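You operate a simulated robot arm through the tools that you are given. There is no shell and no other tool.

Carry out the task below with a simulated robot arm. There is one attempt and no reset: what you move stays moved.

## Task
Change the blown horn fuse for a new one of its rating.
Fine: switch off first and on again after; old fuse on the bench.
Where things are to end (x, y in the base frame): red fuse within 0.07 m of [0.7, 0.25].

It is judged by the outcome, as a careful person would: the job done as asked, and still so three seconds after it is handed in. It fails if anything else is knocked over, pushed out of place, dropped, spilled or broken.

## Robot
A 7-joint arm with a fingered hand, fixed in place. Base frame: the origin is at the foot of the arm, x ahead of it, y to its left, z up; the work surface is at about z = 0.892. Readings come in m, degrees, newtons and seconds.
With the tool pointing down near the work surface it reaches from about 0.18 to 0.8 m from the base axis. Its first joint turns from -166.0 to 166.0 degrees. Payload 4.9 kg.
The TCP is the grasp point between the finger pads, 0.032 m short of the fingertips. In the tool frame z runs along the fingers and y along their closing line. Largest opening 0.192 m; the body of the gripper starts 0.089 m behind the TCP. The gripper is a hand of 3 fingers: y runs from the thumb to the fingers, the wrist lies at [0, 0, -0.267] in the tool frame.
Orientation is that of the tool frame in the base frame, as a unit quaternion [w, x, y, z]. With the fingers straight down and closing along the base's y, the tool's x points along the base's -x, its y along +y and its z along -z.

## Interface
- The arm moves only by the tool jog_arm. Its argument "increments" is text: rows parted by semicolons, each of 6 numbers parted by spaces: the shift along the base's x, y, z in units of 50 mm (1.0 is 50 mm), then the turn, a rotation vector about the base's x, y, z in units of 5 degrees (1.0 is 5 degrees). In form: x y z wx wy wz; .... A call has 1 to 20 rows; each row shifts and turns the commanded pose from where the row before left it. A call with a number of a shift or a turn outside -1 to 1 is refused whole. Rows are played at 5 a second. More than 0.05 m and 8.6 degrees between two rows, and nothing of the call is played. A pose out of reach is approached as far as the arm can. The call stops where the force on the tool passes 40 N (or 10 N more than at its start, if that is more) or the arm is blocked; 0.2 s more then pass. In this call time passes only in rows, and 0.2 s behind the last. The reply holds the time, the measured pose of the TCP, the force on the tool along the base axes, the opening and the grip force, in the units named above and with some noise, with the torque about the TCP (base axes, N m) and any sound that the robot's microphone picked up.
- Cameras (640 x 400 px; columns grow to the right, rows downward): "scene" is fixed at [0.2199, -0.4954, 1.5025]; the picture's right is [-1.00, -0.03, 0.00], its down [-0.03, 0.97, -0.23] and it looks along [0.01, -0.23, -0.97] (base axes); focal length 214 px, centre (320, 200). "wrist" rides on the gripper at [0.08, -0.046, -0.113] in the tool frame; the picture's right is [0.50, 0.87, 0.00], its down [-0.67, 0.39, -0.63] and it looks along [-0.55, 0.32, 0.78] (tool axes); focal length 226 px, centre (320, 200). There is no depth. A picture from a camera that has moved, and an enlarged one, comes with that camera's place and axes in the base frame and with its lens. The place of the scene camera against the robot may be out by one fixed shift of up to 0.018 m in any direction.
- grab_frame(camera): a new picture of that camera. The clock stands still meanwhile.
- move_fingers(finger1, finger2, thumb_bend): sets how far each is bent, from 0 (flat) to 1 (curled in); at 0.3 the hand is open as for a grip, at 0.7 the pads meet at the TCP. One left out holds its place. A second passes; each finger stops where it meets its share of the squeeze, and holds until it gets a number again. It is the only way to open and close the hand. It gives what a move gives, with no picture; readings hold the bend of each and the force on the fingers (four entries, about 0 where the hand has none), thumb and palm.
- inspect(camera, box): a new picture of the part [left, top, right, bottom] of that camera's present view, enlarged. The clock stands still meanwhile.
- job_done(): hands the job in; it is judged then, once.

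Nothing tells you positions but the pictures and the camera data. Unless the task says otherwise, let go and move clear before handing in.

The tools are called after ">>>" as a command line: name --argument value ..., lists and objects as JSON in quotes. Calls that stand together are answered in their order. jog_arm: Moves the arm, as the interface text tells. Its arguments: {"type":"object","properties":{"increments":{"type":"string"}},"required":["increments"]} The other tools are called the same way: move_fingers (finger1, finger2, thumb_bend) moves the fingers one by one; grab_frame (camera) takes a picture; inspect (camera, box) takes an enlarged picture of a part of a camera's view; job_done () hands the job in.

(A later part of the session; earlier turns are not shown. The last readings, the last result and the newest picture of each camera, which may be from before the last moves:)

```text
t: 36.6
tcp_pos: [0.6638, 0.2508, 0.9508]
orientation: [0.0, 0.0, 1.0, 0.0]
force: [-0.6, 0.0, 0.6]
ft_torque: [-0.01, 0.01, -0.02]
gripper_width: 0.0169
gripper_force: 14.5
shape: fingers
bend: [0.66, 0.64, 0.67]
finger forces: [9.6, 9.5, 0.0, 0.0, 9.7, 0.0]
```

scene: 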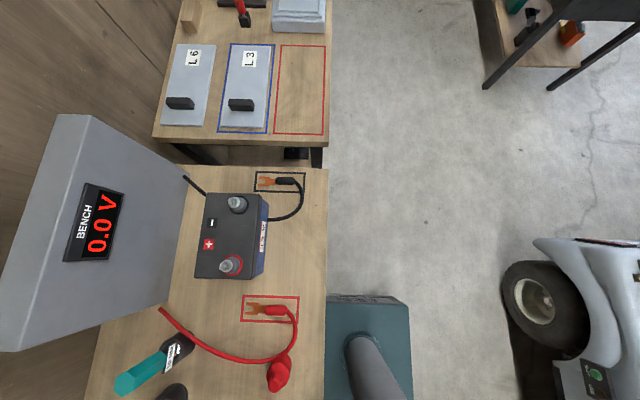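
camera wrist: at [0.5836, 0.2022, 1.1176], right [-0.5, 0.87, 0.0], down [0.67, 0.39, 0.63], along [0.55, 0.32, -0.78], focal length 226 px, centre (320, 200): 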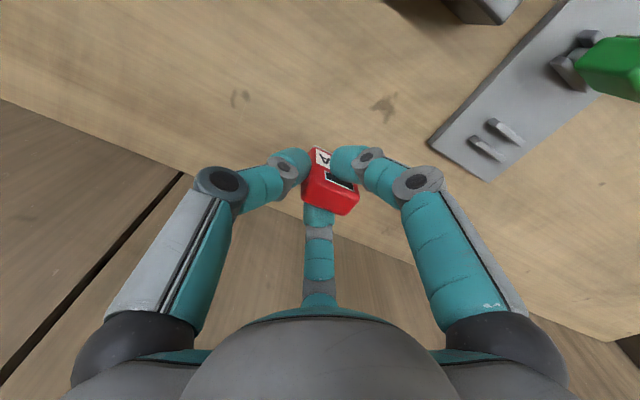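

>>> jog_arm --increments "0 0 -0.04 0 0 0;0 0 -0.04 0 0 0"

>>> jog_arm --increments "0 0 -0.04 0 0 0"

>>> inspect --camera "wrist" --box '[220, 80, 420, 240]'

```text
t: 37.2
tcp_pos: [0.6638, 0.2501, 0.9484]
orientation: [0.003, 0.0, 1.0, -0.001]
force: [-1.3, -3.3, 10.6]
ft_torque: [-0.01, -0.01, -0.02]
gripper_width: 0.0164
gripper_force: 17.2
shape: fingers
bend: [0.65, 0.64, 0.67]
finger forces: [11.7, 11.1, 0.1, 0.0, 13.4, 0.1]
```

```text
t: 37.6
tcp_pos: [0.6649, 0.2511, 0.948]
orientation: [0.003, 0.0, 1.0, 0.0]
force: [-3.6, -7.4, 21.4]
ft_torque: [-0.11, 0.06, -0.01]
gripper_width: 0.0165
gripper_force: 20.5
shape: fingers
bend: [0.65, 0.64, 0.67]
finger forces: [13.2, 11.7, 0.0, 0.1, 16.1, 0.0]
```

```text
2.50 times, centred on (320, 160) of wrist
camera zoom: at [0.5839, 0.2038, 1.0602], right [-0.5, 0.87, 0.0], down [0.67, 0.39, 0.64], along [0.55, 0.32, -0.77], focal length 565 px, centre (320, 300)
```

zoom: 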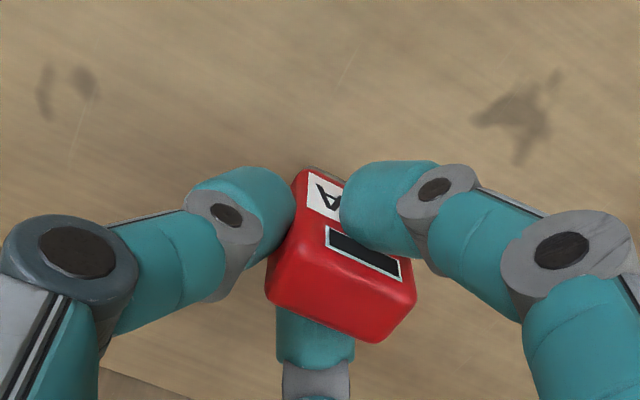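

The fuse is touching the bench. I'll relieve the press force and then let go gradually.

>>> jog_arm --increments "0 0 0.05 0 0 0"

>>> move_fingers --finger1 0.62 --finger2 0.6 --thumb_bend 0.6

>>> inspect --camera "wrist" --box '[220, 80, 420, 240]'

```text
t: 38.0
tcp_pos: [0.6636, 0.2493, 0.9478]
orientation: [0.001, 0.0, 1.0, 0.0]
force: [0.1, -5.7, 19.4]
ft_torque: [-0.11, -0.05, -0.03]
gripper_width: 0.0161
gripper_force: 19.5
shape: fingers
bend: [0.65, 0.64, 0.67]
finger forces: [11.9, 12.4, 0.1, 0.0, 15.4, 0.0]
```

```text
t: 39.0
tcp_pos: [0.6644, 0.2501, 0.9459]
orientation: [0.0, 0.001, 1.0, 0.0]
force: [-0.2, 0.2, 0.1]
ft_torque: [0.0, 0.01, 0.03]
gripper_width: 0.0372
gripper_force: 0.0
shape: fingers
bend: [0.62, 0.6, 0.6]
finger forces: [0.0, 0.0, 0.1, 0.1, 0.0, 0.0]
```

```text
2.50 times, centred on (320, 160) of wrist
camera zoom: at [0.5832, 0.2041, 1.0596], right [-0.5, 0.87, 0.0], down [0.67, 0.39, 0.63], along [0.55, 0.32, -0.78], focal length 565 px, centre (320, 300)
```

zoom: 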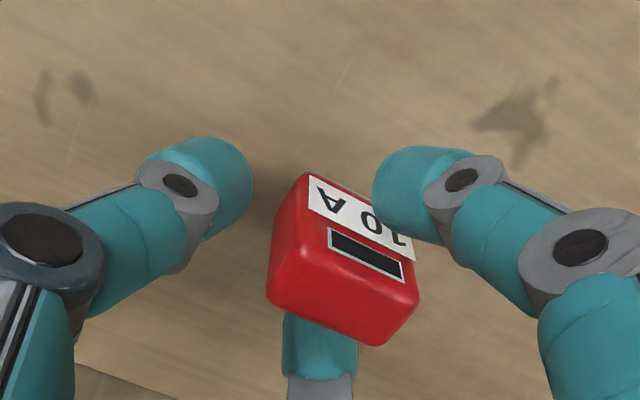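

The fuse stands upright by itself. I'll open further and lift straight up.

>>> move_fingers --finger1 0.5 --finger2 0.5 --thumb_bend 0.5

>>> jog_arm --increments "0 0 0.15 0 0 0;0 0 0.2 0 0 0;0 0 0.3 0 0 0;0 0 0.4 0 0 0;0 0 0.5 0 0 0;0 0 0.5 0 0 0;0 0 0.5 0 0 0;0 0 0.5 0 0 0"

>>> grab_frame --camera "wrist"

>>> inspect --camera "wrist" --box '[220, 60, 420, 220]'

```text
t: 40.0
tcp_pos: [0.6638, 0.2501, 0.9477]
orientation: [0.0, 0.0, 1.0, 0.0]
force: [0.4, -0.2, -0.6]
ft_torque: [-0.01, 0.03, 0.0]
gripper_width: 0.0839
gripper_force: 0.1
shape: fingers
bend: [0.5, 0.5, 0.5]
finger forces: [0.0, 0.0, 0.0, 0.1, 0.1, 0.0]
```

```text
t: 41.8
tcp_pos: [0.6639, 0.2504, 1.0991]
orientation: [-0.001, 0.001, 1.0, 0.0]
force: [-0.5, -0.8, 0.6]
ft_torque: [0.0, 0.03, -0.01]
gripper_width: 0.0837
gripper_force: 0.2
shape: fingers
bend: [0.5, 0.5, 0.5]
finger forces: [0.1, 0.1, 0.0, 0.0, 0.0, 0.0]
```

```text
taken
camera wrist: at [0.5829, 0.2027, 1.2117], right [-0.5, 0.87, 0.0], down [0.67, 0.39, 0.63], along [0.55, 0.32, -0.78], focal length 226 px, centre (320, 200)
```

wrist: 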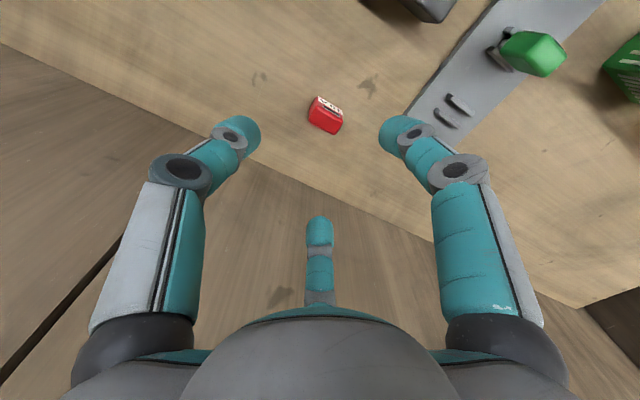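

```text
2.50 times, centred on (320, 140) of wrist
camera zoom: at [0.5829, 0.2027, 1.2117], right [-0.5, 0.87, 0.0], down [0.67, 0.39, 0.63], along [0.55, 0.32, -0.78], focal length 565 px, centre (320, 350)
```

zoom: 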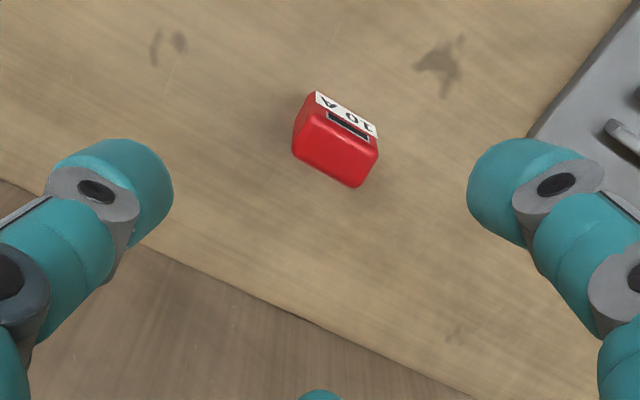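

The old fuse is standing at about (0.662, 0.257), well inside the zone. Next I'll hover over the red 10 A spare.

>>> jog_arm --increments "-0.494 0.316 0 0 0 0;-0.494 0.316 0 0 0 0;-0.494 0.316 0 0 0 0;-0.494 0.316 0 0 0 0;-0.494 0.316 0 0 0 0;-0.494 0.316 0 0 0 0;-0.494 0.316 0 0 0 0;-0.494 0.316 0 0 0 0;-0.494 0.316 0 0 0 0;-0.494 0.316 0 0 0 0"

>>> move_fingers --finger1 0.55 --finger2 0.55 --thumb_bend 0.55

>>> grab_frame --camera "wrist"

>>> inspect --camera "wrist" --box '[220, 60, 420, 220]'

```text
t: 44.0
tcp_pos: [0.4177, 0.4093, 1.0995]
orientation: [0.0, 0.0, 1.0, 0.0]
force: [-0.3, 1.2, -0.2]
ft_torque: [0.01, 0.0, -0.01]
gripper_width: 0.0836
gripper_force: 0.0
shape: fingers
bend: [0.5, 0.5, 0.5]
finger forces: [0.1, 0.1, 0.1, 0.0, 0.1, 0.1]
```

```text
t: 45.0
tcp_pos: [0.4171, 0.4085, 1.098]
orientation: [0.0, 0.0, 1.0, 0.0]
force: [-0.2, 0.6, -1.3]
ft_torque: [0.01, 0.03, 0.0]
gripper_width: 0.0636
gripper_force: 0.1
shape: fingers
bend: [0.55, 0.55, 0.55]
finger forces: [0.0, 0.0, 0.1, 0.0, 0.0, 0.0]
```

```text
taken
camera wrist: at [0.3368, 0.3618, 1.212], right [-0.5, 0.87, 0.0], down [0.67, 0.39, 0.63], along [0.55, 0.32, -0.78], focal length 226 px, centre (320, 200)
```

wrist: 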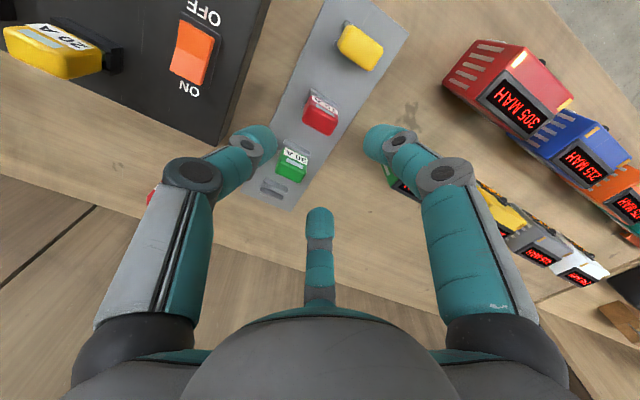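

```text
2.50 times, centred on (320, 140) of wrist
camera zoom: at [0.3368, 0.3618, 1.212], right [-0.5, 0.87, 0.0], down [0.67, 0.39, 0.63], along [0.55, 0.32, -0.78], focal length 565 px, centre (320, 350)
```

zoom: 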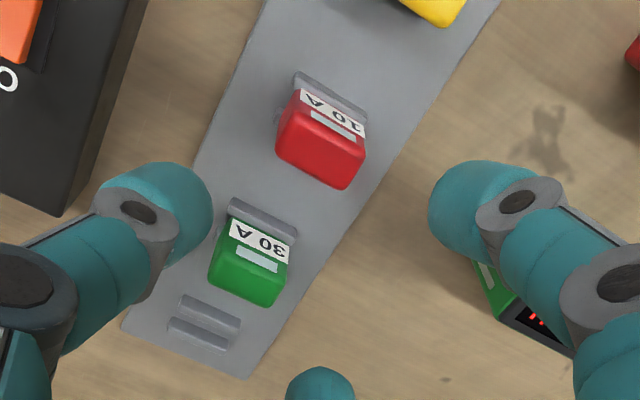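

The spare's top is centred at about (0.417, 0.410, 0.951). I'll come down around it.

>>> jog_arm --increments "0 -0.07 -0.4 0 0 0;0 0 -0.4 0 0 0;0 0 -0.4 0 0 0;0 0 -0.4 0 0 0;0 0 -0.4 0 0 0;0 0 -0.3 0 0 0;0 0 -0.2 0 0 0"

>>> grab_frame --camera "wrist"

>>> inspect --camera "wrist" --box '[220, 80, 420, 240]'

```text
t: 46.6
tcp_pos: [0.4175, 0.4037, 0.9737]
orientation: [0.0, 0.001, 1.0, 0.0]
force: [-0.9, -0.4, 0.0]
ft_torque: [0.01, -0.01, -0.01]
gripper_width: 0.0633
gripper_force: 0.2
shape: fingers
bend: [0.55, 0.55, 0.55]
finger forces: [0.0, 0.1, 0.0, 0.0, 0.0, 0.0]
```

```text
taken
camera wrist: at [0.3364, 0.3569, 1.0869], right [-0.5, 0.87, 0.0], down [0.67, 0.39, 0.63], along [0.55, 0.32, -0.78], focal length 226 px, centre (320, 200)
```

wrist: 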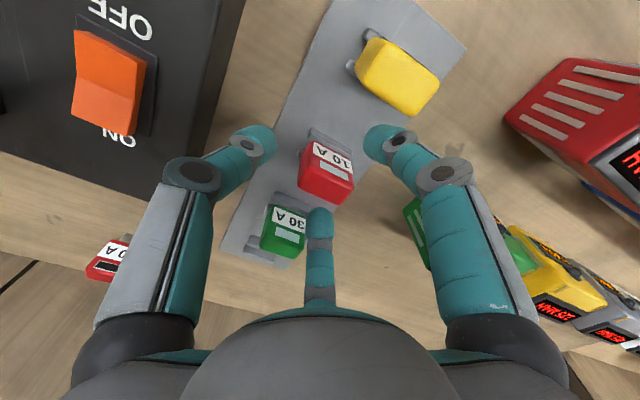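

```text
2.50 times, centred on (320, 160) of wrist
camera zoom: at [0.3364, 0.3569, 1.0869], right [-0.5, 0.87, 0.0], down [0.67, 0.39, 0.63], along [0.55, 0.32, -0.78], focal length 565 px, centre (320, 300)
```

zoom: 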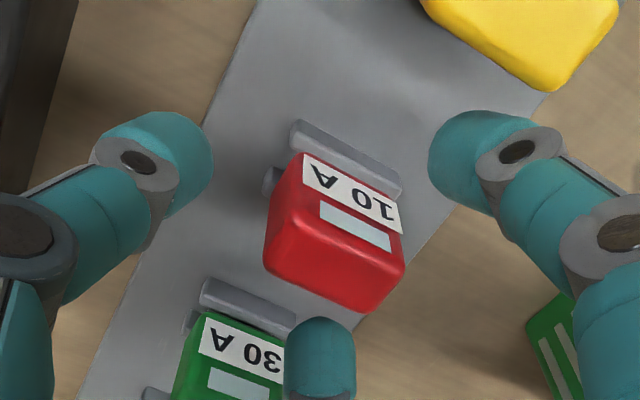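

>>> jog_arm --increments "0 0 -0.12 0 0 0;0 0 -0.11 0 0 0"

>>> move_fingers --finger1 0.62 --finger2 0.62 --thumb_bend 0.6

>>> inspect --camera "wrist" --box '[220, 80, 420, 240]'

```text
t: 47.2
tcp_pos: [0.4165, 0.4031, 0.9636]
orientation: [0.0, 0.0, 1.0, 0.0]
force: [-1.0, -0.1, -0.7]
ft_torque: [0.02, 0.0, -0.02]
gripper_width: 0.0634
gripper_force: 0.1
shape: fingers
bend: [0.55, 0.55, 0.55]
finger forces: [0.1, 0.0, 0.0, 0.1, 0.1, 0.0]
```

```text
t: 48.2
tcp_pos: [0.4172, 0.404, 0.9629]
orientation: [0.0, 0.001, 1.0, 0.0]
force: [0.0, -0.1, -0.7]
ft_torque: [-0.02, -0.03, -0.01]
gripper_width: 0.0384
gripper_force: 0.4
shape: fingers
bend: [0.62, 0.62, 0.6]
finger forces: [0.0, 0.1, 0.0, 0.0, 0.0, 0.0]
```

```text
2.50 times, centred on (320, 160) of wrist
camera zoom: at [0.3359, 0.3575, 1.0756], right [-0.5, 0.87, 0.0], down [0.67, 0.39, 0.63], along [0.55, 0.32, -0.78], focal length 565 px, centre (320, 300)
```

zoom: 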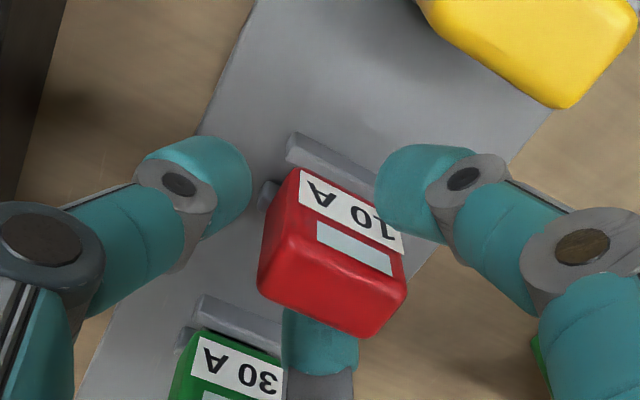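

>>> move_fingers --finger1 0.65 --finger2 0.65 --thumb_bend 0.645

>>> move_fingers --finger1 0.68 --finger2 0.68 --thumb_bend 0.655

>>> inspect --camera "wrist" --box '[220, 80, 420, 240]'

```text
t: 49.2
tcp_pos: [0.4165, 0.4053, 0.9633]
orientation: [0.0, 0.0, 1.0, -0.001]
force: [3.2, 1.4, -0.5]
ft_torque: [0.03, -0.04, 0.0]
gripper_width: 0.024
gripper_force: 1.9
shape: fingers
bend: [0.65, 0.63, 0.64]
finger forces: [0.1, 2.6, 0.1, 0.0, 0.2, 0.0]
```

```text
t: 50.2
tcp_pos: [0.4164, 0.4042, 0.9625]
orientation: [0.0, 0.0, 1.0, 0.0]
force: [3.0, 2.0, -0.3]
ft_torque: [0.05, -0.08, 0.0]
gripper_width: 0.0215
gripper_force: 4.5
shape: fingers
bend: [0.66, 0.63, 0.65]
finger forces: [2.3, 5.3, 0.0, 0.0, 1.2, 0.0]
```

```text
2.50 times, centred on (320, 160) of wrist
camera zoom: at [0.336, 0.3576, 1.0756], right [-0.5, 0.87, 0.0], down [0.67, 0.39, 0.63], along [0.55, 0.32, -0.78], focal length 565 px, centre (320, 300)
```

zoom: 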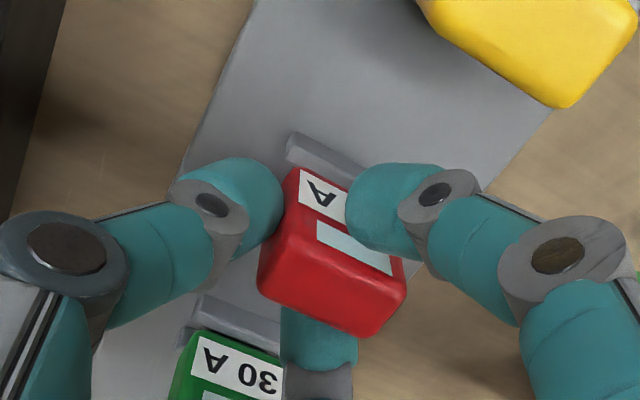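

The fuse sits 2–3 mm toward +x of the hand centre. I'll ease off, re-centre and close evenly.

>>> move_fingers --finger1 0.62 --finger2 0.61 --thumb_bend 0.62

>>> jog_arm --increments "0.05 0 0 0 0 0"

>>> move_fingers --finger1 0.65 --finger2 0.65 --thumb_bend 0.65

>>> move_fingers --finger1 0.68 --finger2 0.68 --thumb_bend 0.67

```text
t: 51.2
tcp_pos: [0.416, 0.4039, 0.9629]
orientation: [0.0, 0.0, 1.0, -0.001]
force: [-0.4, -0.3, 0.5]
ft_torque: [-0.01, -0.02, 0.02]
gripper_width: 0.0333
gripper_force: 0.0
shape: fingers
bend: [0.62, 0.61, 0.62]
finger forces: [0.1, 0.0, 0.0, 0.1, 0.1, 0.0]
```

```text
t: 51.6
tcp_pos: [0.4186, 0.404, 0.963]
orientation: [0.001, 0.0, 1.0, 0.001]
force: [0.1, -0.1, 0.1]
ft_torque: [0.01, 0.0, 0.02]
gripper_width: 0.0333
gripper_force: 0.0
shape: fingers
bend: [0.62, 0.61, 0.62]
finger forces: [0.0, 0.0, 0.0, 0.1, 0.0, 0.0]
```

```text
t: 52.6
tcp_pos: [0.4187, 0.4052, 0.9628]
orientation: [0.001, 0.0, 1.0, 0.0]
force: [0.6, 0.1, -0.6]
ft_torque: [-0.04, -0.03, 0.0]
gripper_width: 0.0248
gripper_force: 1.4
shape: fingers
bend: [0.64, 0.64, 0.64]
finger forces: [0.9, 1.5, 0.1, 0.0, 1.4, 0.0]
```

```text
t: 53.6
tcp_pos: [0.4193, 0.4044, 0.9627]
orientation: [0.0, 0.0, 1.0, 0.0]
force: [1.4, -0.2, -0.7]
ft_torque: [-0.05, -0.03, -0.04]
gripper_width: 0.023
gripper_force: 6.0
shape: fingers
bend: [0.65, 0.64, 0.65]
finger forces: [3.5, 4.1, 0.0, 0.1, 4.4, 0.0]
```

Contact is now balanced on all three fingers. I'll firm up the grip and pull straight up.

>>> move_fingers --finger1 0.74 --finger2 0.74 --thumb_bend 0.71

>>> inspect --camera "wrist" --box '[220, 80, 420, 240]'

>>> jog_arm --increments "0 0 0.06 0 0 0;0 0 0.06 0 0 0;0 0 0.06 0 0 0;0 0 0.06 0 0 0"

>>> inspect --camera "wrist" --box '[220, 80, 420, 240]'

```text
t: 54.6
tcp_pos: [0.4188, 0.4049, 0.9637]
orientation: [0.0, 0.0, 1.0, 0.0]
force: [-0.7, 0.0, 0.6]
ft_torque: [-0.02, 0.03, -0.02]
gripper_width: 0.0211
gripper_force: 14.9
shape: fingers
bend: [0.65, 0.64, 0.66]
finger forces: [9.5, 9.7, 0.0, 0.0, 10.6, 0.0]
```

```text
2.50 times, centred on (320, 160) of wrist
camera zoom: at [0.3386, 0.3581, 1.0759], right [-0.5, 0.87, 0.0], down [0.67, 0.39, 0.63], along [0.55, 0.32, -0.78], focal length 565 px, centre (320, 300)
```

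zoom: 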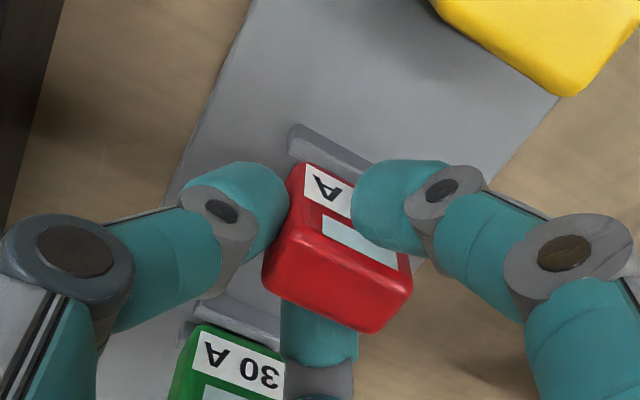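

```text
t: 55.6
tcp_pos: [0.4188, 0.4042, 0.9755]
orientation: [0.0, 0.001, 1.0, -0.001]
force: [-0.7, 0.1, -0.4]
ft_torque: [-0.02, -0.01, 0.02]
gripper_width: 0.0212
gripper_force: 14.9
shape: fingers
bend: [0.65, 0.64, 0.66]
finger forces: [9.5, 9.6, 0.0, 0.1, 10.7, 0.0]
```

```text
2.50 times, centred on (320, 160) of wrist
camera zoom: at [0.3387, 0.3585, 1.0881], right [-0.5, 0.87, 0.0], down [0.67, 0.39, 0.63], along [0.55, 0.32, -0.78], focal length 565 px, centre (320, 300)
```

zoom: 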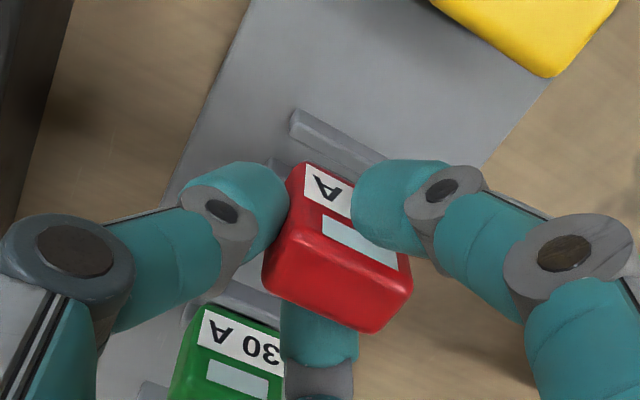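

The new 10 A fuse is out with no slip, and sits in the hand within about 1 mm of where the old one did. I'll lift it and carry it to above the horn socket.

>>> jog_arm --increments "0 0 0.3 0 0 0;0 0 0.3 0 0 0;0 0 0.3 0 0 0;0 0 0.3 0 0 0;0 0 0.3 0 0 0;0 0 0.3 0 0 0;0 0 0.3 0 0 0;0 0 0.3 0 0 0;0 0 0.3 0 0 0"

>>> jog_arm --increments "0.078 -0.4646 0 0 0 0;0.078 -0.4646 0 0 0 0;0.078 -0.4646 0 0 0 0;0.078 -0.4646 0 0 0 0;0.078 -0.4646 0 0 0 0;0.078 -0.4646 0 0 0 0;0.078 -0.4646 0 0 0 0;0.078 -0.4646 0 0 0 0;0.078 -0.4646 0 0 0 0;0.078 -0.4646 0 0 0 0;0.078 -0.4646 0 0 0 0;0.078 -0.4646 0 0 0 0;0.078 -0.4646 0 0 0 0;0.078 -0.4646 0 0 0 0"

>>> grab_frame --camera "wrist"

>>> inspect --camera "wrist" --box '[220, 80, 420, 240]'

```text
t: 57.6
tcp_pos: [0.4196, 0.4046, 1.1092]
orientation: [0.0, 0.0, 1.0, -0.001]
force: [0.1, -0.3, -0.6]
ft_torque: [0.03, 0.02, -0.02]
gripper_width: 0.021
gripper_force: 15.1
shape: fingers
bend: [0.65, 0.64, 0.66]
finger forces: [9.5, 9.7, 0.0, 0.1, 10.5, 0.0]
```

```text
t: 60.6
tcp_pos: [0.4733, 0.0805, 1.1114]
orientation: [0.0, -0.001, 1.0, 0.0]
force: [0.0, 0.9, -1.1]
ft_torque: [0.02, 0.01, 0.0]
gripper_width: 0.021
gripper_force: 14.8
shape: fingers
bend: [0.65, 0.64, 0.66]
finger forces: [9.5, 9.6, 0.0, 0.0, 10.5, 0.0]
```

```text
taken
camera wrist: at [0.3936, 0.0332, 1.225], right [-0.5, 0.87, 0.0], down [0.67, 0.39, 0.63], along [0.55, 0.32, -0.78], focal length 226 px, centre (320, 200)
```

wrist: 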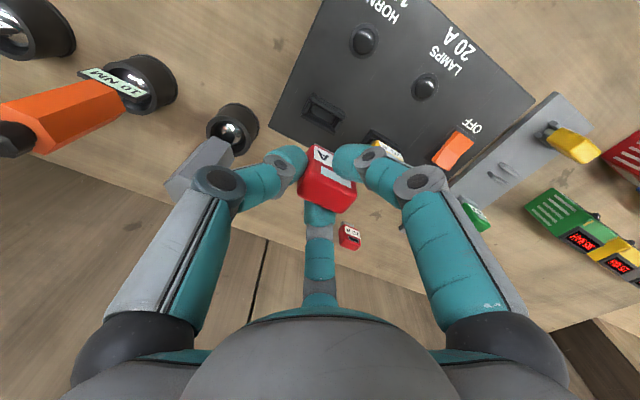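

```text
2.50 times, centred on (320, 160) of wrist
camera zoom: at [0.3936, 0.0332, 1.225], right [-0.5, 0.87, 0.0], down [0.67, 0.39, 0.63], along [0.55, 0.32, -0.78], focal length 565 px, centre (320, 300)
```

zoom: 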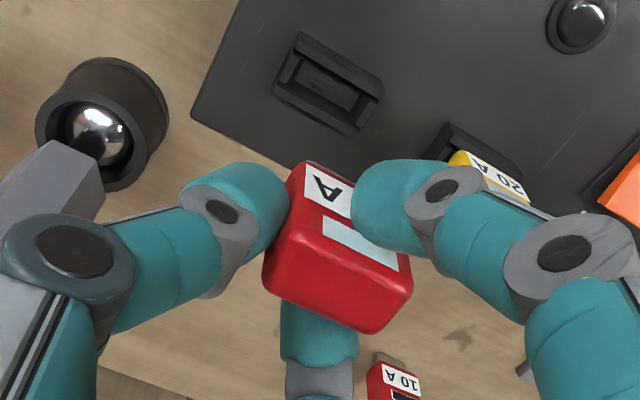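

I'm aligned within 1 mm. I'll come down to just above the socket and check.

>>> jog_arm --increments "-0.008 -0.014 -0.36 0 0 0;0 0 -0.36 0 0 0;0 0 -0.36 0 0 0;0 0 -0.36 0 0 0;0 0 -0.3 0 0 0"

>>> inspect --camera "wrist" --box '[220, 80, 420, 240]'

```text
t: 61.8
tcp_pos: [0.4716, 0.0782, 1.0212]
orientation: [0.0, 0.0, 1.0, 0.001]
force: [0.5, -0.4, 0.0]
ft_torque: [0.02, -0.03, -0.02]
gripper_width: 0.0211
gripper_force: 14.6
shape: fingers
bend: [0.65, 0.64, 0.66]
finger forces: [9.4, 9.6, 0.0, 0.0, 10.6, 0.0]
```

```text
2.50 times, centred on (320, 160) of wrist
camera zoom: at [0.391, 0.0315, 1.1349], right [-0.5, 0.87, 0.0], down [0.67, 0.39, 0.63], along [0.55, 0.32, -0.78], focal length 565 px, centre (320, 300)
```

zoom: 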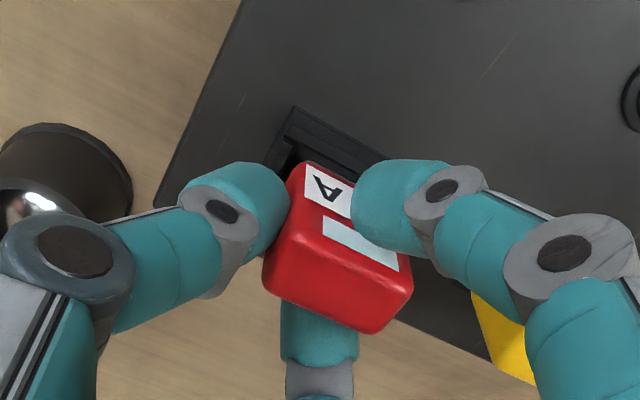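

>>> jog_arm --increments "0.044 0.02 -0.06 0 0 0"

>>> inspect --camera "wrist" --box '[220, 80, 420, 240]'

>>> inspect --camera "wrist" --box '[290, 110, 370, 170]'

```text
t: 62.2
tcp_pos: [0.4762, 0.0792, 1.018]
orientation: [-0.001, 0.0, 1.0, -0.001]
force: [-0.3, 0.0, 0.9]
ft_torque: [-0.02, 0.02, 0.02]
gripper_width: 0.0211
gripper_force: 14.5
shape: fingers
bend: [0.65, 0.64, 0.66]
finger forces: [9.3, 9.7, 0.1, 0.0, 10.5, 0.1]
```

```text
2.50 times, centred on (320, 160) of wrist
camera zoom: at [0.3942, 0.0327, 1.132], right [-0.5, 0.87, 0.0], down [0.67, 0.39, 0.63], along [0.55, 0.32, -0.78], focal length 565 px, centre (320, 300)
```

zoom: 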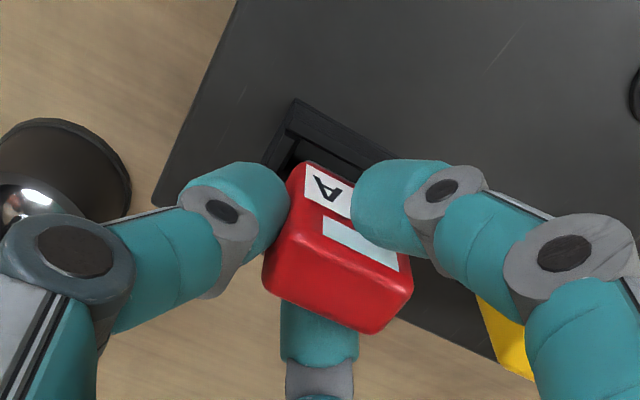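

```text
6.67 times, centred on (330, 140) of wrist
camera zoom: at [0.3942, 0.0327, 1.132], right [-0.5, 0.87, 0.0], down [0.67, 0.39, 0.63], along [0.55, 0.32, -0.78], focal length 1507 px, centre (253, 600)
```

zoom: 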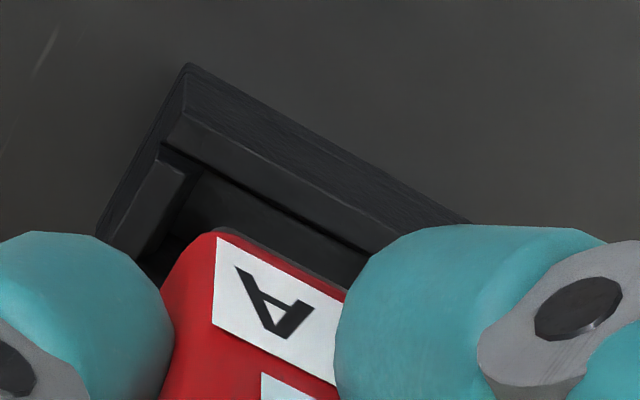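

>>> jog_arm --increments "0 -0.01 -0.05 0 0 0;0 0 -0.05 0 0 0"

>>> inspect --camera "wrist" --box '[220, 80, 420, 240]'

```text
t: 62.8
tcp_pos: [0.4747, 0.0778, 1.0143]
orientation: [0.0, 0.0, 1.0, 0.0]
force: [-0.5, 0.0, 0.0]
ft_torque: [-0.02, 0.01, 0.01]
gripper_width: 0.021
gripper_force: 14.6
shape: fingers
bend: [0.65, 0.64, 0.66]
finger forces: [9.4, 9.7, 0.0, 0.1, 10.4, 0.0]
```

```text
2.50 times, centred on (320, 160) of wrist
camera zoom: at [0.3949, 0.0323, 1.1274], right [-0.5, 0.87, 0.0], down [0.67, 0.39, 0.63], along [0.55, 0.32, -0.78], focal length 565 px, centre (320, 300)
```

zoom: 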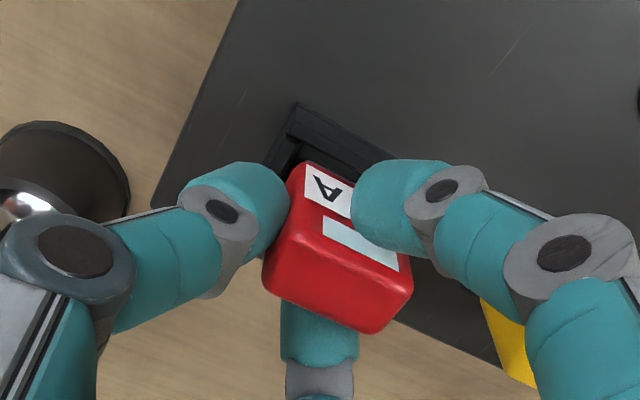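

>>> jog_arm --increments "-0.034 0.004 0 0 0 0;0 0 0 0 0 0;0 0 0 0 0 0"

>>> inspect --camera "wrist" --box '[220, 80, 420, 240]'

```text
t: 63.6
tcp_pos: [0.4742, 0.0794, 1.0148]
orientation: [0.0, 0.001, 1.0, 0.0]
force: [0.0, 1.1, -0.7]
ft_torque: [0.01, -0.02, -0.02]
gripper_width: 0.021
gripper_force: 14.7
shape: fingers
bend: [0.65, 0.64, 0.66]
finger forces: [9.4, 9.5, 0.0, 0.1, 10.5, 0.0]
```

```text
2.50 times, centred on (320, 160) of wrist
camera zoom: at [0.3934, 0.033, 1.1276], right [-0.5, 0.87, 0.0], down [0.67, 0.39, 0.63], along [0.55, 0.32, -0.78], focal length 565 px, centre (320, 300)
```

zoom: 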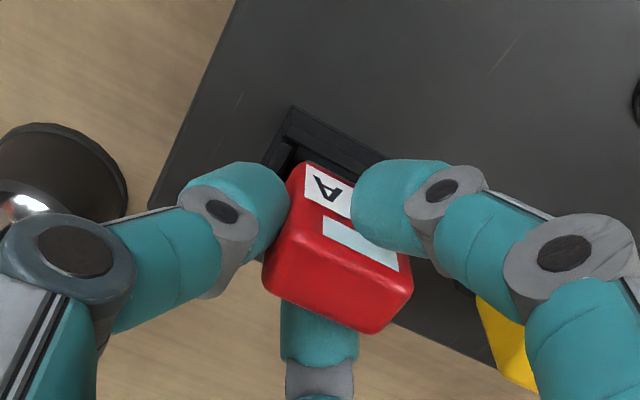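

>>> jog_arm --increments "0 -0.008 -0.04 0 0 0;0 0 -0.04 0 0 0;0 0 0 0 0 0"

>>> inspect --camera "wrist" --box '[220, 80, 420, 240]'

```text
t: 64.4
tcp_pos: [0.474, 0.0791, 1.0095]
orientation: [0.0, 0.001, 1.0, 0.0]
force: [0.2, 0.6, -0.8]
ft_torque: [-0.01, -0.01, -0.01]
gripper_width: 0.0209
gripper_force: 14.7
shape: fingers
bend: [0.65, 0.64, 0.66]
finger forces: [9.4, 9.6, 0.0, 0.0, 10.4, 0.0]
```

```text
2.50 times, centred on (320, 160) of wrist
camera zoom: at [0.3937, 0.0327, 1.1237], right [-0.5, 0.87, 0.0], down [0.67, 0.39, 0.63], along [0.55, 0.32, -0.78], focal length 565 px, centre (320, 300)
```

zoom: 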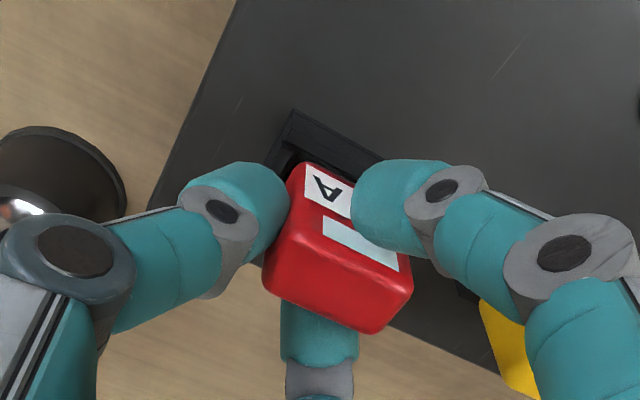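

>>> jog_arm --increments "-0.004 0 -0.04 0 0 0;0 0 -0.04 0 0 0;0 0 0 0 0 0"

>>> inspect --camera "wrist" --box '[220, 80, 420, 240]'

```text
t: 65.2
tcp_pos: [0.4735, 0.0802, 1.0068]
orientation: [0.0, -0.001, 1.0, 0.0]
force: [-0.1, 0.0, -0.2]
ft_torque: [0.0, 0.02, 0.0]
gripper_width: 0.0207
gripper_force: 15.0
shape: fingers
bend: [0.65, 0.64, 0.66]
finger forces: [9.3, 9.6, 0.1, 0.0, 10.5, 0.0]
```

```text
2.50 times, centred on (320, 160) of wrist
camera zoom: at [0.3934, 0.0331, 1.1194], right [-0.5, 0.87, 0.0], down [0.67, 0.39, 0.63], along [0.55, 0.32, -0.78], focal length 565 px, centre (320, 300)
```

zoom: 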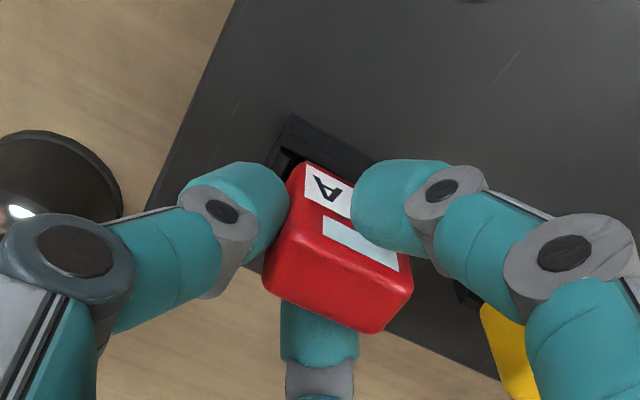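

>>> jog_arm --increments "0 -0.005 -0.03 0 0 0;0 0 -0.03 0 0 0;0 0 0 0 0 0"

>>> inspect --camera "wrist" --box '[220, 80, 420, 240]'

```text
t: 66.0
tcp_pos: [0.4753, 0.0799, 1.0044]
orientation: [0.001, 0.001, 1.0, 0.0]
force: [-3.8, 0.5, 12.6]
ft_torque: [0.04, 0.14, -0.04]
gripper_width: 0.0208
gripper_force: 17.2
shape: fingers
bend: [0.65, 0.65, 0.66]
finger forces: [11.7, 11.0, 0.0, 0.1, 12.3, 0.0]
```

```text
2.50 times, centred on (320, 160) of wrist
camera zoom: at [0.3936, 0.0326, 1.1179], right [-0.5, 0.87, 0.0], down [0.67, 0.39, 0.63], along [0.55, 0.32, -0.77], focal length 565 px, centre (320, 300)
```

zoom: 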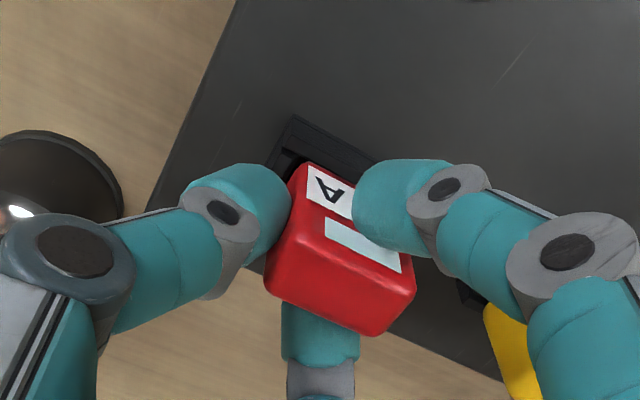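

I feel contact at about the old fuse's seated height, with a slight −x reaction. I'll nudge 1 mm toward −x and press a little more.

>>> jog_arm --increments "-0.02 0 0 0 0 0;0 0 -0.02 0 0 0;0 0 -0.02 0 0 0;0 0 0 0 0 0"

>>> inspect --camera "wrist" --box '[220, 80, 420, 240]'

>>> inspect --camera "wrist" --box '[290, 110, 370, 170]'

```text
t: 67.0
tcp_pos: [0.4735, 0.0796, 1.0028]
orientation: [0.002, -0.002, 1.0, 0.0]
force: [1.8, -3.5, 23.8]
ft_torque: [-0.08, -0.11, -0.01]
gripper_width: 0.0192
gripper_force: 19.4
shape: fingers
bend: [0.65, 0.64, 0.67]
finger forces: [11.7, 12.7, 0.1, 0.0, 15.3, 0.0]
```

```text
2.50 times, centred on (320, 160) of wrist
camera zoom: at [0.3928, 0.0324, 1.1154], right [-0.5, 0.87, 0.0], down [0.67, 0.39, 0.63], along [0.55, 0.32, -0.77], focal length 565 px, centre (320, 300)
```

zoom: 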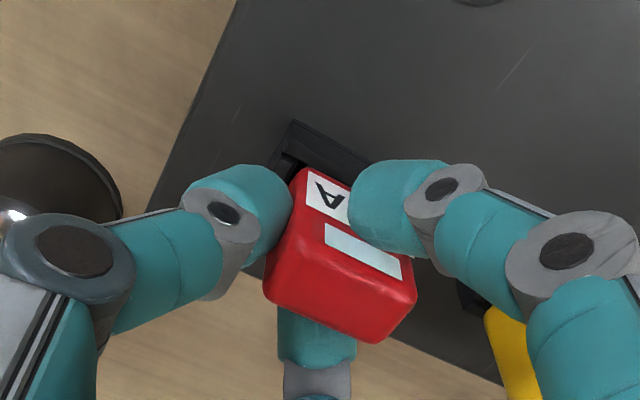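

```text
6.67 times, centred on (330, 140) of wrist
camera zoom: at [0.3928, 0.0324, 1.1154], right [-0.5, 0.87, 0.0], down [0.67, 0.39, 0.63], along [0.55, 0.32, -0.77], focal length 1507 px, centre (253, 600)
```

zoom: 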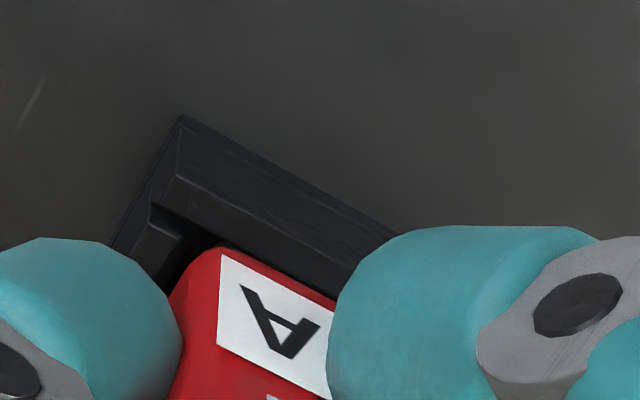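

The fuse-to-jaw picture now matches the old seated fuse to within about 1 mm. I'll release gently and look.

>>> move_fingers --finger1 0.62 --finger2 0.61 --thumb_bend 0.62

>>> inspect --camera "wrist" --box '[220, 80, 420, 240]'

>>> move_fingers --finger1 0.5 --finger2 0.5 --thumb_bend 0.5

>>> inspect --camera "wrist" --box '[220, 80, 420, 240]'

```text
t: 68.0
tcp_pos: [0.4718, 0.0803, 1.0019]
orientation: [0.001, 0.0, 1.0, 0.0]
force: [0.5, -0.4, 0.3]
ft_torque: [-0.05, 0.01, -0.03]
gripper_width: 0.033
gripper_force: 0.1
shape: fingers
bend: [0.62, 0.61, 0.62]
finger forces: [0.1, 0.1, 0.0, 0.0, 0.0, 0.0]
```

```text
2.50 times, centred on (320, 160) of wrist
camera zoom: at [0.3924, 0.0325, 1.1144], right [-0.5, 0.87, 0.0], down [0.67, 0.39, 0.63], along [0.55, 0.32, -0.78], focal length 565 px, centre (320, 300)
```

zoom: 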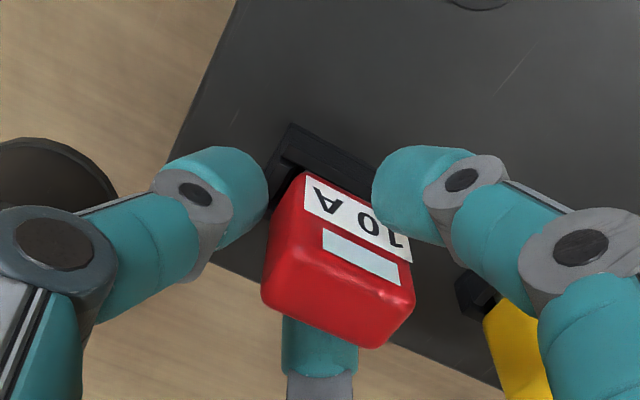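

```text
t: 69.0
tcp_pos: [0.4736, 0.0779, 1.002]
orientation: [0.0, 0.001, 1.0, 0.0]
force: [-0.1, 0.1, -0.2]
ft_torque: [-0.01, 0.02, 0.0]
gripper_width: 0.0835
gripper_force: 0.0
shape: fingers
bend: [0.5, 0.5, 0.5]
finger forces: [0.0, 0.0, 0.0, 0.1, 0.1, 0.0]
```

```text
2.50 times, centred on (320, 160) of wrist
camera zoom: at [0.3925, 0.0326, 1.1145], right [-0.5, 0.87, 0.0], down [0.67, 0.39, 0.63], along [0.55, 0.32, -0.78], focal length 565 px, centre (320, 300)
```

zoom: 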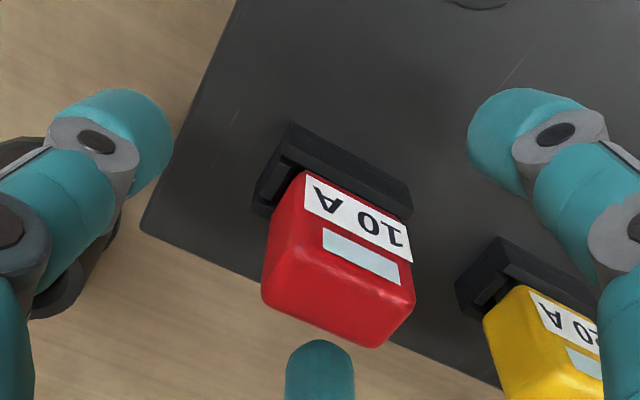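

Released. I'll lift straight up to the viewpoint used before removal and compare.

>>> jog_arm --increments "0 0 0.1 0 0 0;0 0 0.2 0 0 0;0 0 0.3 0 0 0;0 0 0.4 0 0 0;0 0 0.4 0 0 0;0 0 0.4 0 0 0;-0.088 0.224 0.2 0 0 0;0 0 0 0 0 0"

>>> inspect --camera "wrist" --box '[240, 80, 400, 220]'

>>> grab_frame --camera "wrist"

```text
t: 70.8
tcp_pos: [0.4688, 0.0904, 1.1026]
orientation: [0.001, 0.0, 1.0, -0.001]
force: [0.0, -0.4, -0.7]
ft_torque: [-0.01, 0.0, 0.01]
gripper_width: 0.0835
gripper_force: 0.1
shape: fingers
bend: [0.5, 0.5, 0.5]
finger forces: [0.0, 0.0, 0.1, 0.1, 0.0, 0.0]
```

```text
2.86 times, centred on (320, 150) of wrist
camera zoom: at [0.3879, 0.0441, 1.2151], right [-0.5, 0.87, 0.0], down [0.67, 0.39, 0.63], along [0.55, 0.32, -0.78], focal length 646 px, centre (320, 343)
```

zoom: 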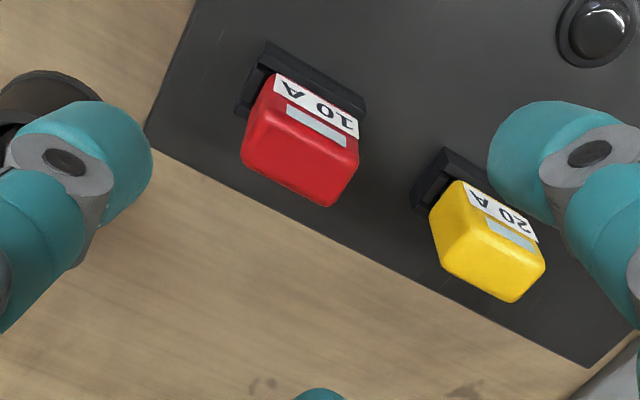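

```text
taken
camera wrist: at [0.3879, 0.0441, 1.2151], right [-0.5, 0.87, 0.0], down [0.67, 0.39, 0.63], along [0.55, 0.32, -0.78], focal length 226 px, centre (320, 200)
```

wrist: 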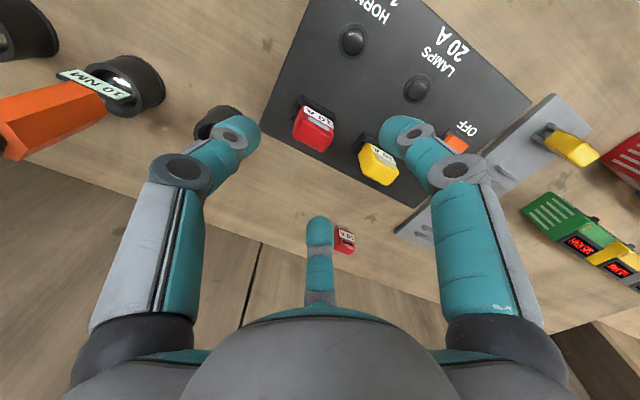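

The new fuse sits in the horn socket within about 1 mm of where the old one was, and everything around it looks undisturbed. Next I'll close the fingertips, turn so that no finger faces the yellow fuse, and hover over the ON end of the rocker.

>>> move_fingers --finger1 0.7 --finger2 0.7 --thumb_bend 0.7

>>> jog_arm --increments "-0.0167 0.2917 0 0 0 -1;-0.0167 0.2917 0 0 0 -1;-0.0167 0.2917 0 0 0 -1;-0.0167 0.2917 0 0 0 -1;-0.0167 0.2917 0 0 0 -1;-0.0167 0.2917 0 0 0 -1;-0.0167 0.2917 0 0 0 -1;-0.0167 0.2917 0 0 0 -1;-0.0167 0.2917 0 0 0 -1;-0.0167 0.2917 0 0 0 -1;-0.0167 0.2917 0 0 0 -1;-0.0167 0.2917 0 0 0 -1;0 0 -0.4 0 0 0;0 0 -0.4 0 0 0;0 0 -0.4 0 0 0;0 0 -0.3 0 0 0"

>>> grab_frame --camera "wrist"

>>> inspect --camera "wrist" --box '[220, 80, 420, 220]'

```text
t: 71.8
tcp_pos: [0.4686, 0.0912, 1.102]
orientation: [-0.001, 0.0, 1.0, 0.001]
force: [0.1, -0.3, 0.2]
ft_torque: [0.01, 0.0, 0.02]
gripper_width: 0.0035
gripper_force: 0.1
shape: fingers
bend: [0.69, 0.69, 0.7]
finger forces: [0.0, 0.0, 0.0, 0.0, 0.1, 0.1]
```

```text
t: 75.2
tcp_pos: [0.4598, 0.266, 1.0255]
orientation: [0.0, 0.5, 0.866, 0.0]
force: [-0.9, 0.3, -0.2]
ft_torque: [-0.03, -0.02, 0.01]
gripper_width: 0.0034
gripper_force: 0.0
shape: fingers
bend: [0.69, 0.69, 0.7]
finger forces: [0.0, 0.1, 0.1, 0.0, 0.0, 0.0]
```

```text
taken
camera wrist: at [0.3787, 0.3109, 1.1394], right [0.5, 0.87, 0.0], down [0.67, -0.39, 0.63], along [0.55, -0.32, -0.78], focal length 226 px, centre (320, 200)
```

wrist: 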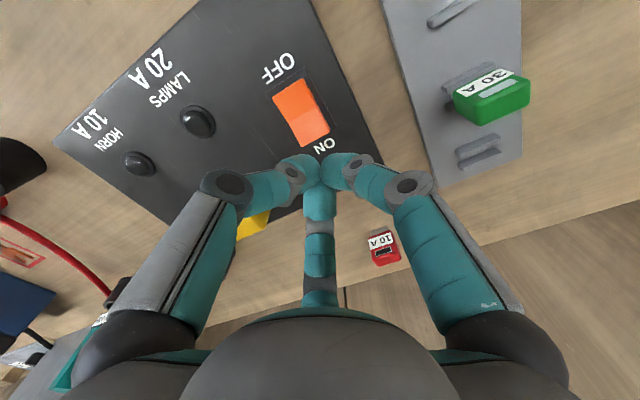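

```text
2.86 times, centred on (320, 150) of wrist
camera zoom: at [0.3787, 0.3109, 1.1394], right [0.5, 0.87, 0.0], down [0.67, -0.39, 0.63], along [0.55, -0.32, -0.78], focal length 646 px, centre (320, 343)
```

zoom: 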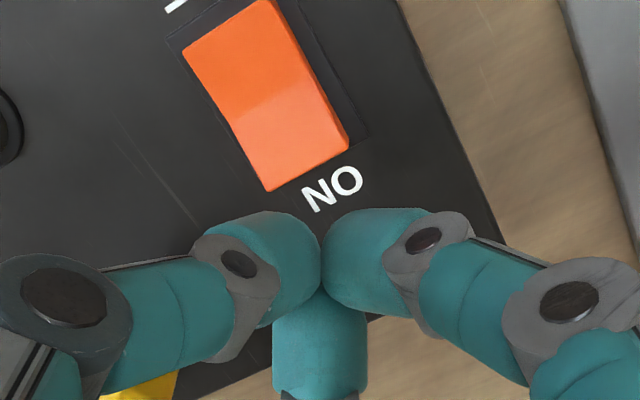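

>>> jog_arm --increments "-0.12 0 -0.1 0 0 0;0 0 -0.15 0 0 0;0 0 -0.15 0 0 0;0 0 -0.15 0 0 0;0 0 -0.05 0 0 0"

>>> jog_arm --increments "0 0 -0.05 0 0 0;0 0 -0.05 0 0 0;0 0 -0.05 0 0 0;0 0 -0.05 0 0 0;0 0 -0.05 0 0 0;0 0 -0.05 0 0 0"

>>> grab_frame --camera "wrist"

```text
t: 76.4
tcp_pos: [0.453, 0.264, 0.9973]
orientation: [0.0, 0.5, 0.866, 0.0]
force: [0.0, -0.2, -0.3]
ft_torque: [0.0, 0.01, 0.01]
gripper_width: 0.0034
gripper_force: 0.1
shape: fingers
bend: [0.69, 0.69, 0.7]
finger forces: [0.0, 0.1, 0.0, 0.1, 0.0, 0.1]
```

```text
t: 77.8
tcp_pos: [0.4526, 0.2662, 0.9827]
orientation: [0.001, 0.5, 0.866, -0.001]
force: [-0.5, 0.0, 2.3]
ft_torque: [0.03, -0.01, -0.02]
gripper_width: 0.0033
gripper_force: 1.6
shape: fingers
bend: [0.7, 0.69, 0.7]
finger forces: [2.6, 0.0, 0.0, 0.0, 0.1, 0.0]
```

```text
taken
camera wrist: at [0.3719, 0.3112, 1.0953], right [0.5, 0.87, 0.0], down [0.67, -0.39, 0.63], along [0.55, -0.32, -0.78], focal length 226 px, centre (320, 200)
```

wrist: 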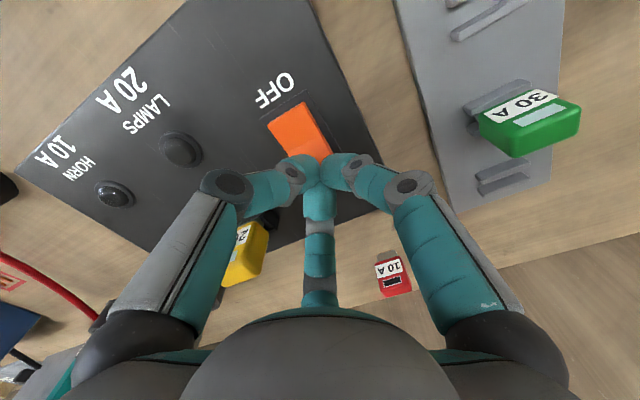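

Contact has started. I'll keep pressing in small steps.

>>> jog_arm --increments "0 0 -0.05 0 0 0;0 0 -0.05 0 0 0;0 0 -0.04 0 0 0"

>>> grab_frame --camera "wrist"

```text
t: 78.6
tcp_pos: [0.4524, 0.2651, 0.9755]
orientation: [0.001, 0.5, 0.866, 0.001]
force: [-0.6, -0.2, 3.4]
ft_torque: [-0.02, 0.09, -0.01]
gripper_width: 0.003
gripper_force: 3.0
shape: fingers
bend: [0.7, 0.69, 0.7]
finger forces: [2.0, 0.0, 0.0, 0.1, 3.5, 0.0]
```

```text
taken
camera wrist: at [0.3718, 0.3114, 1.0883], right [0.5, 0.87, 0.0], down [0.67, -0.39, 0.63], along [0.55, -0.31, -0.78], focal length 226 px, centre (320, 200)
```

wrist: 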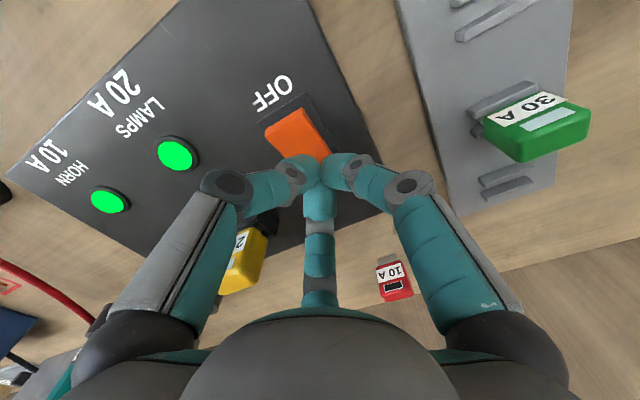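

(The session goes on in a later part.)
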